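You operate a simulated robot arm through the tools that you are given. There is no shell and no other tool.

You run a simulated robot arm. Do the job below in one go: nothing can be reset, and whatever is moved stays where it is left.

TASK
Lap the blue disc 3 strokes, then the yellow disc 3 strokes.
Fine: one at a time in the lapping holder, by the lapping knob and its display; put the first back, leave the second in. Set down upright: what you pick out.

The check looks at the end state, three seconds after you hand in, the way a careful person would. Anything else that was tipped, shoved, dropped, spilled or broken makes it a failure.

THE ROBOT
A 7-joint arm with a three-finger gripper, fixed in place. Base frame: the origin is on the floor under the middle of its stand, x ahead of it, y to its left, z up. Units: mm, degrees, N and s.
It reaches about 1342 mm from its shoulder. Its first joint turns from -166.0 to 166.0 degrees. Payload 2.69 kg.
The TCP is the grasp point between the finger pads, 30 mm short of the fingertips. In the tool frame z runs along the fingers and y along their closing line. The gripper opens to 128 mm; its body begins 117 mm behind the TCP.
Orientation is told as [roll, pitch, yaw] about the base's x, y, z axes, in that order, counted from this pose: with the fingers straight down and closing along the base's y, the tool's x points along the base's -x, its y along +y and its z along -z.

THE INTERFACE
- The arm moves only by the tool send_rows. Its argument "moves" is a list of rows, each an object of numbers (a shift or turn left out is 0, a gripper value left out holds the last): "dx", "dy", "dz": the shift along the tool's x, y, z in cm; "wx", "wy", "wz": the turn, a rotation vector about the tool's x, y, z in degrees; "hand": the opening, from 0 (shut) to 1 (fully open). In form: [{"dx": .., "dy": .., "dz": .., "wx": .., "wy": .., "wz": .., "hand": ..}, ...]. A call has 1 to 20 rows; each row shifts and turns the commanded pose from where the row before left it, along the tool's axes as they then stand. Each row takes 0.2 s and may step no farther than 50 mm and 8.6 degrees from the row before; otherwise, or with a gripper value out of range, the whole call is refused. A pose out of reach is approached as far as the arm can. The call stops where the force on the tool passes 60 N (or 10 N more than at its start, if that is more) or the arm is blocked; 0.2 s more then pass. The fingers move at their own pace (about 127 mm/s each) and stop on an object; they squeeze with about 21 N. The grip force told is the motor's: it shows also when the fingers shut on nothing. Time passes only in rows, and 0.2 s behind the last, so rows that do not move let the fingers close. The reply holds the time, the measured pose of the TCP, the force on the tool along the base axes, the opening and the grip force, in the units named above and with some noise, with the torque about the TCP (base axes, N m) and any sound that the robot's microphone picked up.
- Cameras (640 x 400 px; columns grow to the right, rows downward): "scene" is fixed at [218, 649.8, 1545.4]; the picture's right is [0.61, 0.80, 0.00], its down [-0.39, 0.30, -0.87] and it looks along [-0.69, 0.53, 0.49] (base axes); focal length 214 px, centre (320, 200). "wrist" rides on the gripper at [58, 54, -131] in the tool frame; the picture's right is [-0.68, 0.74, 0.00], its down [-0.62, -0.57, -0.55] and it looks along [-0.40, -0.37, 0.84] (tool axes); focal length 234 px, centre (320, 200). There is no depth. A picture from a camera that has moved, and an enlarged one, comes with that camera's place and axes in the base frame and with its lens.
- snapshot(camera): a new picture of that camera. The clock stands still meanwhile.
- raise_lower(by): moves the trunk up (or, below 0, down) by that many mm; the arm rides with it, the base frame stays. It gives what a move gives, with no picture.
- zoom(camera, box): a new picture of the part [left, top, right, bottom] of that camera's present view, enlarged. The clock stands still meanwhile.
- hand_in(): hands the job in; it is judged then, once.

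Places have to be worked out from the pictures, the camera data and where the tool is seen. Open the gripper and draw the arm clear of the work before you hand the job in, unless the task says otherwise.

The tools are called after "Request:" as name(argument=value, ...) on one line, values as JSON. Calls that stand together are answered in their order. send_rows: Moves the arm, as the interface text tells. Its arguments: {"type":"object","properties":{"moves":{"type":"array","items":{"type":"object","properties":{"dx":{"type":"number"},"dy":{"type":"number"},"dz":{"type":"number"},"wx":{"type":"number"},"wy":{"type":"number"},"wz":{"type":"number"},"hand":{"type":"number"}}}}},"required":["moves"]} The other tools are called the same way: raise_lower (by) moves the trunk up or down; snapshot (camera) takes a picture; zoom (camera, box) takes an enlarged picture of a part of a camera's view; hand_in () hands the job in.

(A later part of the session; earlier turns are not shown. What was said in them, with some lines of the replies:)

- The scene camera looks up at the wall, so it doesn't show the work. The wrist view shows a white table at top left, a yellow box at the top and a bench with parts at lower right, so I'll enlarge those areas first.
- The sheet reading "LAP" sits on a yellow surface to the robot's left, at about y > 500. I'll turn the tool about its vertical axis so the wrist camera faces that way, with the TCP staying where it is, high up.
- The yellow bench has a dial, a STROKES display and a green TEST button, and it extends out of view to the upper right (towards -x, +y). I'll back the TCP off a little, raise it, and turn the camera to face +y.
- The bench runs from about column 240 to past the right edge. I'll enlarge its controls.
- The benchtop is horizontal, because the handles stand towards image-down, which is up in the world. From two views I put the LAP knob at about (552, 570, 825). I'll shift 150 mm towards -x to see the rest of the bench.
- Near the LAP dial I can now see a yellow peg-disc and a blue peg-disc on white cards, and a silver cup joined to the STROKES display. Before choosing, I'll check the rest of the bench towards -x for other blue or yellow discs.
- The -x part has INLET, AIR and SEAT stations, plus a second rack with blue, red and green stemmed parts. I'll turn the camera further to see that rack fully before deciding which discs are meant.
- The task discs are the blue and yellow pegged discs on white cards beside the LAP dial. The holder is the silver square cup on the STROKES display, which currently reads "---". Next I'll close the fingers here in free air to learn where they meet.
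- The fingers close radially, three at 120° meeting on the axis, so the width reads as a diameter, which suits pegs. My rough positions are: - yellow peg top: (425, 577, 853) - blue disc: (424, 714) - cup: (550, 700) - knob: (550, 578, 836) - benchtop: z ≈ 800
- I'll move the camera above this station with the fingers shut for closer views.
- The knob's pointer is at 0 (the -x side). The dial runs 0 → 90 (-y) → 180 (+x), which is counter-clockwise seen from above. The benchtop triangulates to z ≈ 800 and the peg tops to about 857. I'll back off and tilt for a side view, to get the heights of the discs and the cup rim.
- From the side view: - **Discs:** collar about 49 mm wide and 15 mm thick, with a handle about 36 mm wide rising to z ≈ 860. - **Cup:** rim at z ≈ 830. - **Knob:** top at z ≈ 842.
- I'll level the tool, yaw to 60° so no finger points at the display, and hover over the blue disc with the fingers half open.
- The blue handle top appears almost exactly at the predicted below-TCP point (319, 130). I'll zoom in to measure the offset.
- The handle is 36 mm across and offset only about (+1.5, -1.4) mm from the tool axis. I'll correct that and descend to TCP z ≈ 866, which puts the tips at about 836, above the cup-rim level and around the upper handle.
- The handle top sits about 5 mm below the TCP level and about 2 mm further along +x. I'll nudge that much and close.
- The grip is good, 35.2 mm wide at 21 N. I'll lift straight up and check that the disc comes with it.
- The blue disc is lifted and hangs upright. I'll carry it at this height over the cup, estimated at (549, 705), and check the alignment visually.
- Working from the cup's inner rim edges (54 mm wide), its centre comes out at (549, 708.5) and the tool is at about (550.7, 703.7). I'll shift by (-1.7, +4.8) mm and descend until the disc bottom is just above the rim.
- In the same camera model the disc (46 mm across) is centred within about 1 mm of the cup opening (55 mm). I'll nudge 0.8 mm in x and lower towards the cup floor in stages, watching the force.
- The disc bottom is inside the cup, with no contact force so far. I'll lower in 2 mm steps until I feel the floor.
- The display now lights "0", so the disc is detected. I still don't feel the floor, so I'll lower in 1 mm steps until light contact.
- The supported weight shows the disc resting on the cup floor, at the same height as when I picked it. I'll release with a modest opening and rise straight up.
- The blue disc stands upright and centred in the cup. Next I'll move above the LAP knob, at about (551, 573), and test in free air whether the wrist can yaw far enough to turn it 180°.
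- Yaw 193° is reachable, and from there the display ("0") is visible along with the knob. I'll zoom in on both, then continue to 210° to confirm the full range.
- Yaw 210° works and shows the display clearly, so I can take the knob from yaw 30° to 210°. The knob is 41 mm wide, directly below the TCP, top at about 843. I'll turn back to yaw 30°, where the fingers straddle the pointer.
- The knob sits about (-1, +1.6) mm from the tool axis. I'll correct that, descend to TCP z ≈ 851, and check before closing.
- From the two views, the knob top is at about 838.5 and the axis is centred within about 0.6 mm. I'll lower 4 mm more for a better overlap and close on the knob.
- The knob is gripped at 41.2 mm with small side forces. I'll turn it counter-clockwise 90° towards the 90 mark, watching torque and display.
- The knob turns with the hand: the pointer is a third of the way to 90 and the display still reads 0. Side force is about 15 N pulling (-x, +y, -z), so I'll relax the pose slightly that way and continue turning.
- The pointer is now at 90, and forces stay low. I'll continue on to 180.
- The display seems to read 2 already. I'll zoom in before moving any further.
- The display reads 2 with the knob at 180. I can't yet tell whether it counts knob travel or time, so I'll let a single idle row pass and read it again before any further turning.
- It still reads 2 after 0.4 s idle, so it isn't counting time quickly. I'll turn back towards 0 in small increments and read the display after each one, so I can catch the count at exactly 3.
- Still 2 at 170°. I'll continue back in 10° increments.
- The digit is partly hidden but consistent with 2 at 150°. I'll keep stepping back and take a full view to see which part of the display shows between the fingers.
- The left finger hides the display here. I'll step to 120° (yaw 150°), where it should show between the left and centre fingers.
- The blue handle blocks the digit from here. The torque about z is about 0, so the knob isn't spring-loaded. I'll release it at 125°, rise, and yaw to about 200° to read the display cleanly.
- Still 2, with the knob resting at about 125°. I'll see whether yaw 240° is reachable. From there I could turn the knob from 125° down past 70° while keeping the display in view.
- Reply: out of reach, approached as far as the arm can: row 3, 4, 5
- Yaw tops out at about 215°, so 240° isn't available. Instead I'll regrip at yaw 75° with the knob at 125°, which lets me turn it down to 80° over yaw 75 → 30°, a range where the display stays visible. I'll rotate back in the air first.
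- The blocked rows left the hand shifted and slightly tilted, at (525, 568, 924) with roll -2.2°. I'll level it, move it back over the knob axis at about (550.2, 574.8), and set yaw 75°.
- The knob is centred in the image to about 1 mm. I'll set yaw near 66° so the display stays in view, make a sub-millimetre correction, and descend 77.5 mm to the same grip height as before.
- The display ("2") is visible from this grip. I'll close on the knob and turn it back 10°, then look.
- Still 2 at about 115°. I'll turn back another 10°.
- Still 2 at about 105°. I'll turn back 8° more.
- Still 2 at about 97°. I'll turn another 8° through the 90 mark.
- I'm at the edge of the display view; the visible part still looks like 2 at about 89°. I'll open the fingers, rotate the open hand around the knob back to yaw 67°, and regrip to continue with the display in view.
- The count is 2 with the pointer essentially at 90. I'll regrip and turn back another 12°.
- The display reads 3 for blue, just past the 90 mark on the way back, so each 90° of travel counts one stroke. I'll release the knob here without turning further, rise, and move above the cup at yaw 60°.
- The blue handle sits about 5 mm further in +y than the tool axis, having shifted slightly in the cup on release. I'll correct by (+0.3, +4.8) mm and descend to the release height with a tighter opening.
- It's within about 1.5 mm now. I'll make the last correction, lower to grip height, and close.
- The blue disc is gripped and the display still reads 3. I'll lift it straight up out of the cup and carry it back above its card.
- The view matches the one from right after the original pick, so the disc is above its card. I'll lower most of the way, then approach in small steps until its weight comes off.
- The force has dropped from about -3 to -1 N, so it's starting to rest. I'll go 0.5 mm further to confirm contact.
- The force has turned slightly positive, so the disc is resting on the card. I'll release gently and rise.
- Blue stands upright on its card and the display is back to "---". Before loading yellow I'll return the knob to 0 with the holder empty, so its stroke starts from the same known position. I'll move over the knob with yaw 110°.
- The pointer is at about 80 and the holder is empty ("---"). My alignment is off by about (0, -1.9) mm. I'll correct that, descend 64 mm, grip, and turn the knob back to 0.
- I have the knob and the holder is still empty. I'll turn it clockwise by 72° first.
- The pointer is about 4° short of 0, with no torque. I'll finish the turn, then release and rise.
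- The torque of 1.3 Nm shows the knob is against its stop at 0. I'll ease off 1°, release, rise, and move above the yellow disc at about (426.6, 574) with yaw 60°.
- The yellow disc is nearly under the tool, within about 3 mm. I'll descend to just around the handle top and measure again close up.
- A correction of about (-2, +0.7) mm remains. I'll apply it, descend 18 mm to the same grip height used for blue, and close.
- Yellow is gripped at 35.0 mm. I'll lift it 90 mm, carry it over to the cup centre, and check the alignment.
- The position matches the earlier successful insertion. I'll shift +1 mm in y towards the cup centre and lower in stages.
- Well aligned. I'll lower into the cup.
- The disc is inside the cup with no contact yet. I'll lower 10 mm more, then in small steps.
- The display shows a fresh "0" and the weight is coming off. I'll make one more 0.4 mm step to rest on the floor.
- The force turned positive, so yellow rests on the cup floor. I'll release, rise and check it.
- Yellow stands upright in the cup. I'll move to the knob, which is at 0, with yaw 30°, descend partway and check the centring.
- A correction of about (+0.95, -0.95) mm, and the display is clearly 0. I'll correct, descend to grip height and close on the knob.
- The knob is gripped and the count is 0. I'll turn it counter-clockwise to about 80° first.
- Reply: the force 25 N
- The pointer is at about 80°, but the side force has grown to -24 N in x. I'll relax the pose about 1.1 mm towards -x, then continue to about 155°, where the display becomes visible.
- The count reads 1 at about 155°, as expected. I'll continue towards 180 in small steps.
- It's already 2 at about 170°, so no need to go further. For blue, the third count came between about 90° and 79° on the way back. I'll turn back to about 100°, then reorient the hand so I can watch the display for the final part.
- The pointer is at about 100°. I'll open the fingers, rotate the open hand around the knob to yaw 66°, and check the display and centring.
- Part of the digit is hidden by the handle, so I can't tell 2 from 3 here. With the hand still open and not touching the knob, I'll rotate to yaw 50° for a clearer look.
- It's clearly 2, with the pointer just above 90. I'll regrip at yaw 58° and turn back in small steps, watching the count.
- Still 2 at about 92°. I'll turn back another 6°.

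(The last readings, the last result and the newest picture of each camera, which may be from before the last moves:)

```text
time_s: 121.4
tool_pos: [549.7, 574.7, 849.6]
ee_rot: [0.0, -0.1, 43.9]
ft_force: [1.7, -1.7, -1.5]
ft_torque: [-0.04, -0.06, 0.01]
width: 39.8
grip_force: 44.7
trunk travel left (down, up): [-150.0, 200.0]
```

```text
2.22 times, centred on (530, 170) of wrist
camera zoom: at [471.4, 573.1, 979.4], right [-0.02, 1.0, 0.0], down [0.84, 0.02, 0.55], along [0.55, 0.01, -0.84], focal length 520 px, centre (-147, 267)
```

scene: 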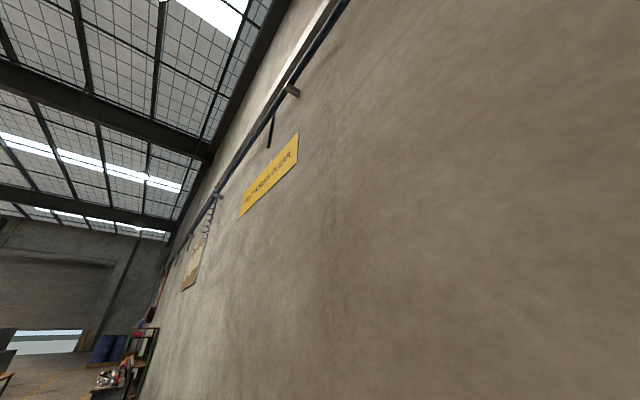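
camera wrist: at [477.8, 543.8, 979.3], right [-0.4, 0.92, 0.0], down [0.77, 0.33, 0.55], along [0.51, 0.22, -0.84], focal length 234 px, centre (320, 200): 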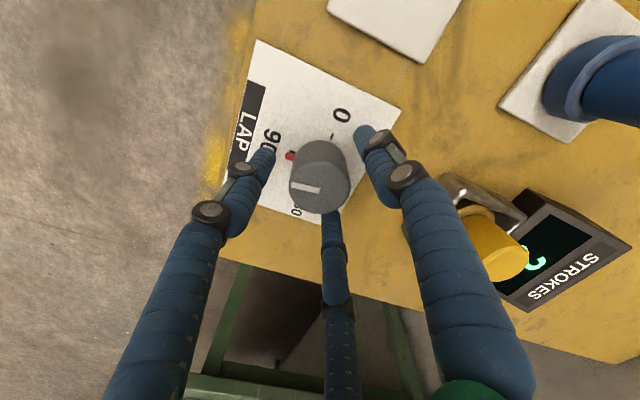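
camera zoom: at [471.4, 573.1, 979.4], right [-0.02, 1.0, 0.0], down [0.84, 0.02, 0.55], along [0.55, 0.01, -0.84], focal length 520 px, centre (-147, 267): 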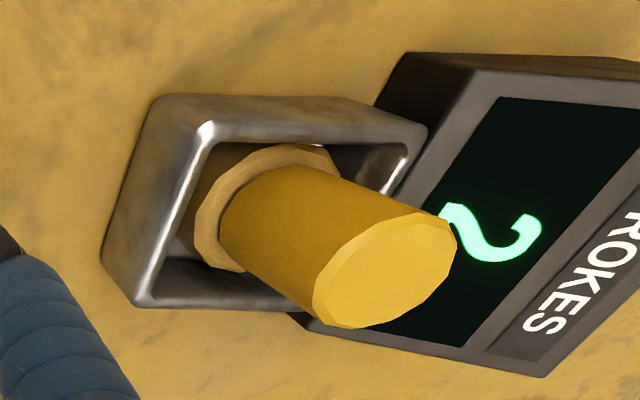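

Still 2 at about 86°. I'll turn back another 5°.

Request:
send_rows(moves=[{"wz": 2.5}, {"wz": 2.5}])

Request:
zoom(camera="wrist", box=[420, 60, 640, 240])

```text
time_s: 122.0
tool_pos: [550.3, 574.7, 849.1]
ee_rot: [0.0, 0.0, 38.8]
ft_force: [0.2, -2.6, 1.0]
ft_torque: [-0.18, 0.03, -0.01]
width: 39.8
grip_force: 44.8
trunk travel left (down, up): [-150.0, 200.0]
```

```text
2.22 times, centred on (530, 150) of wrist
camera zoom: at [471.5, 580.0, 979.4], right [0.06, 1.0, 0.0], down [0.83, -0.05, 0.55], along [0.55, -0.03, -0.84], focal length 520 px, centre (-147, 311)
```

zoom: 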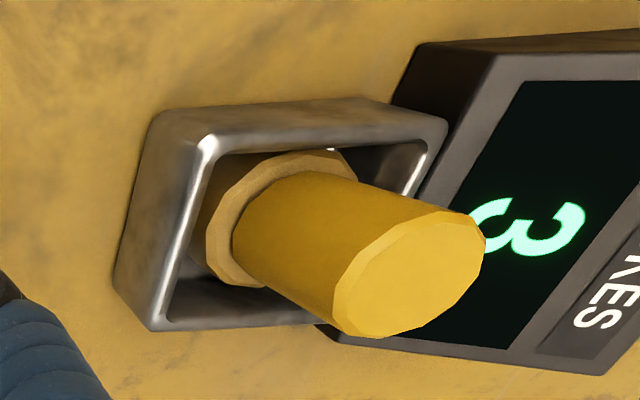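

The yellow count reads 3. I'll stop turning, release the knob and rise clear.

Request:
send_rows(moves=[{"hand": 0.52}, {"hand": 0.52}, {"dz": -3}, {"dz": -4}, {"dz": -4.5}, {"dz": -4.5}, {}])

Request:
snapshot(camera="wrist")

Request:
zoom(camera="wrist", box=[400, 20, 640, 200])

```text
time_s: 123.6
tool_pos: [548.5, 574.2, 1010.0]
ee_rot: [0.0, -0.1, 39.0]
ft_force: [-0.1, 0.1, -0.2]
ft_torque: [0.03, 0.0, 0.02]
width: 66.4
grip_force: 0.2
trunk travel left (down, up): [-150.0, 200.0]
```

```text
taken
camera wrist: at [470.5, 579.2, 1140.3], right [0.06, 1.0, 0.0], down [0.83, -0.05, 0.55], along [0.55, -0.03, -0.84], focal length 234 px, centre (320, 200)
```

wrist: 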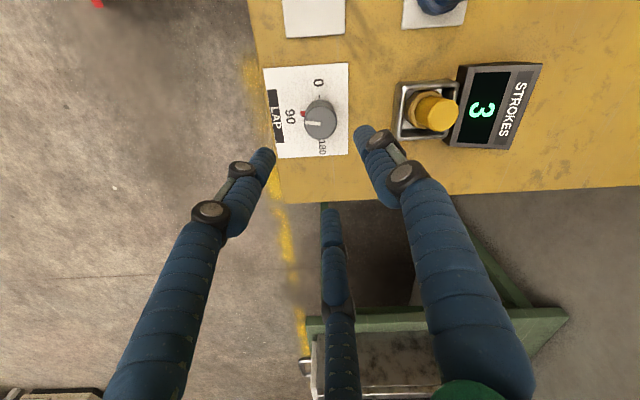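

```text
2.22 times, centred on (520, 110) of wrist
camera zoom: at [470.5, 579.2, 1140.3], right [0.06, 1.0, 0.0], down [0.83, -0.05, 0.55], along [0.55, -0.03, -0.84], focal length 520 px, centre (-124, 400)
```

zoom: 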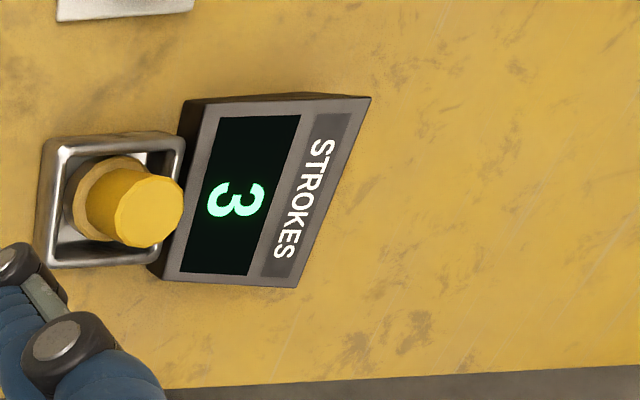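

The display holds at 3 with yellow standing in the cup. I'll draw the arm back and up, and turn the camera for a final overview of the bench.

Request:
send_rows(moves=[{"dx": 2.86, "dy": -2.345, "dz": -1.875}, {"dx": 2.86, "dy": -2.345, "dz": -1.875}, {"dx": 2.86, "dy": -2.345, "dz": -1.875}, {"dx": 2.86, "dy": -2.345, "dz": -1.875}, {"dx": 2.86, "dy": -2.345, "dz": -1.875}, {"dx": 2.86, "dy": -2.345, "dz": -1.875}, {"dx": 2.86, "dy": -2.345, "dz": -1.875}, {"dx": 2.86, "dy": -2.345, "dz": -1.875}, {"wz": -8}, {"wz": -8}, {"wz": -8}, {"wz": -8}, {"wz": -8}, {"wz": -8}, {"wz": -8}, {"wz": -8}, {"wz": -8}, {"wz": -8}, {"wz": -8}, {"wz": -8, "hand": 1.0}])

Request:
snapshot(camera="wrist")

Request:
zoom(camera="wrist", box=[220, 150, 420, 310])

```text
time_s: 127.8
tool_pos: [489.6, 285.0, 1158.7]
ee_rot: [-0.1, 0.1, 135.0]
ft_force: [0.3, 0.2, 0.1]
ft_torque: [0.01, 0.01, -0.03]
width: 128.0
grip_force: 0.1
trunk travel left (down, up): [-150.0, 200.0]
```

```text
taken
camera wrist: at [494.0, 205.2, 1289.3], right [-1.0, -0.04, 0.0], down [-0.04, 0.83, 0.55], along [-0.02, 0.55, -0.84], focal length 234 px, centre (320, 200)
```

wrist: 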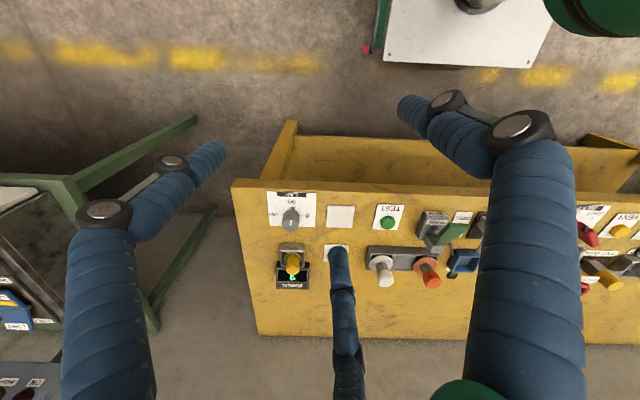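

```text
2.50 times, centred on (320, 230) of wrist
camera zoom: at [494.0, 205.2, 1289.3], right [-1.0, -0.04, 0.0], down [-0.04, 0.83, 0.55], along [-0.02, 0.55, -0.84], focal length 585 px, centre (320, 125)
```

zoom: 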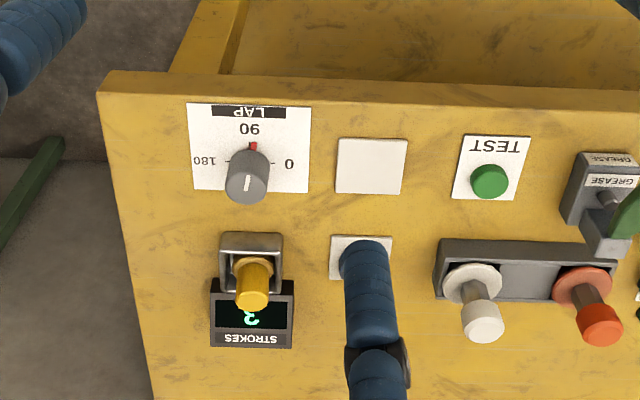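

The centre finger hides the blue card. I'll shift 80 mm sideways to confirm the blue disc is standing there.

Request:
send_rows(moves=[{"dx": -2.8, "dy": 2.8}, {"dx": -2.8, "dy": 2.8}, {}])

Request:
zoom(camera="wrist", box=[200, 150, 400, 310])

```text
time_s: 128.6
tool_pos: [410.0, 284.3, 1158.8]
ee_rot: [-0.2, 0.0, 134.9]
ft_force: [-0.7, 0.9, 0.4]
ft_torque: [0.01, -0.05, -0.02]
width: 127.8
grip_force: 0.1
trunk travel left (down, up): [-150.0, 200.0]
```

```text
2.50 times, centred on (300, 230) of wrist
camera zoom: at [412.8, 205.5, 1289.5], right [-1.0, -0.04, 0.0], down [-0.04, 0.83, 0.55], along [-0.02, 0.55, -0.84], focal length 585 px, centre (370, 125)
```

zoom: 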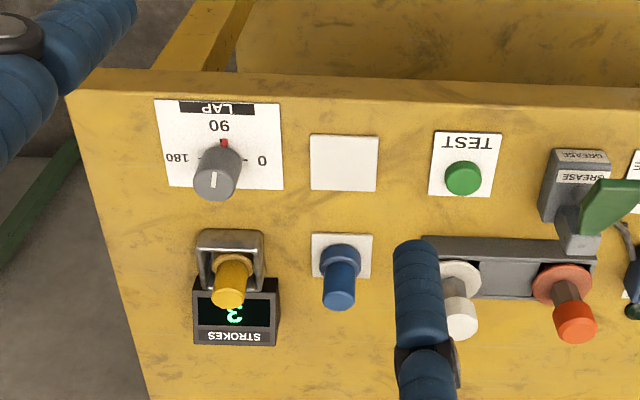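

Blue is upright on its card after 3 strokes. Yellow stands in the holder with the display at 3. Everything else looks undisturbed, and the open gripper is clear of the bench. I'm handing in.

Request:
hand_in()

```text
The job is handed in.
```

Both discs were lapped 3 strokes each by the display. The job is handed in, but I haven't seen the check's verdict.

- **Blue disc:** the display read 3. It is back upright on its own card, within a millimetre or two of where it started.
- **Yellow disc:** the count restarted at 0 when it went in and read 3 when I stopped. It is still standing in the holder.
- **LAP knob:** it is left at about 80°, where the third stroke registered. I didn't turn it back to 0 because that could have added a stroke to yellow. I did turn it back to 0 once between the two discs, while the holder was empty.
- **Rest of the bench:** nothing else looked moved in the part I viewed at the end, which covered the LAP end as far as the GREASE lever. The gripper is open and the arm is drawn back.
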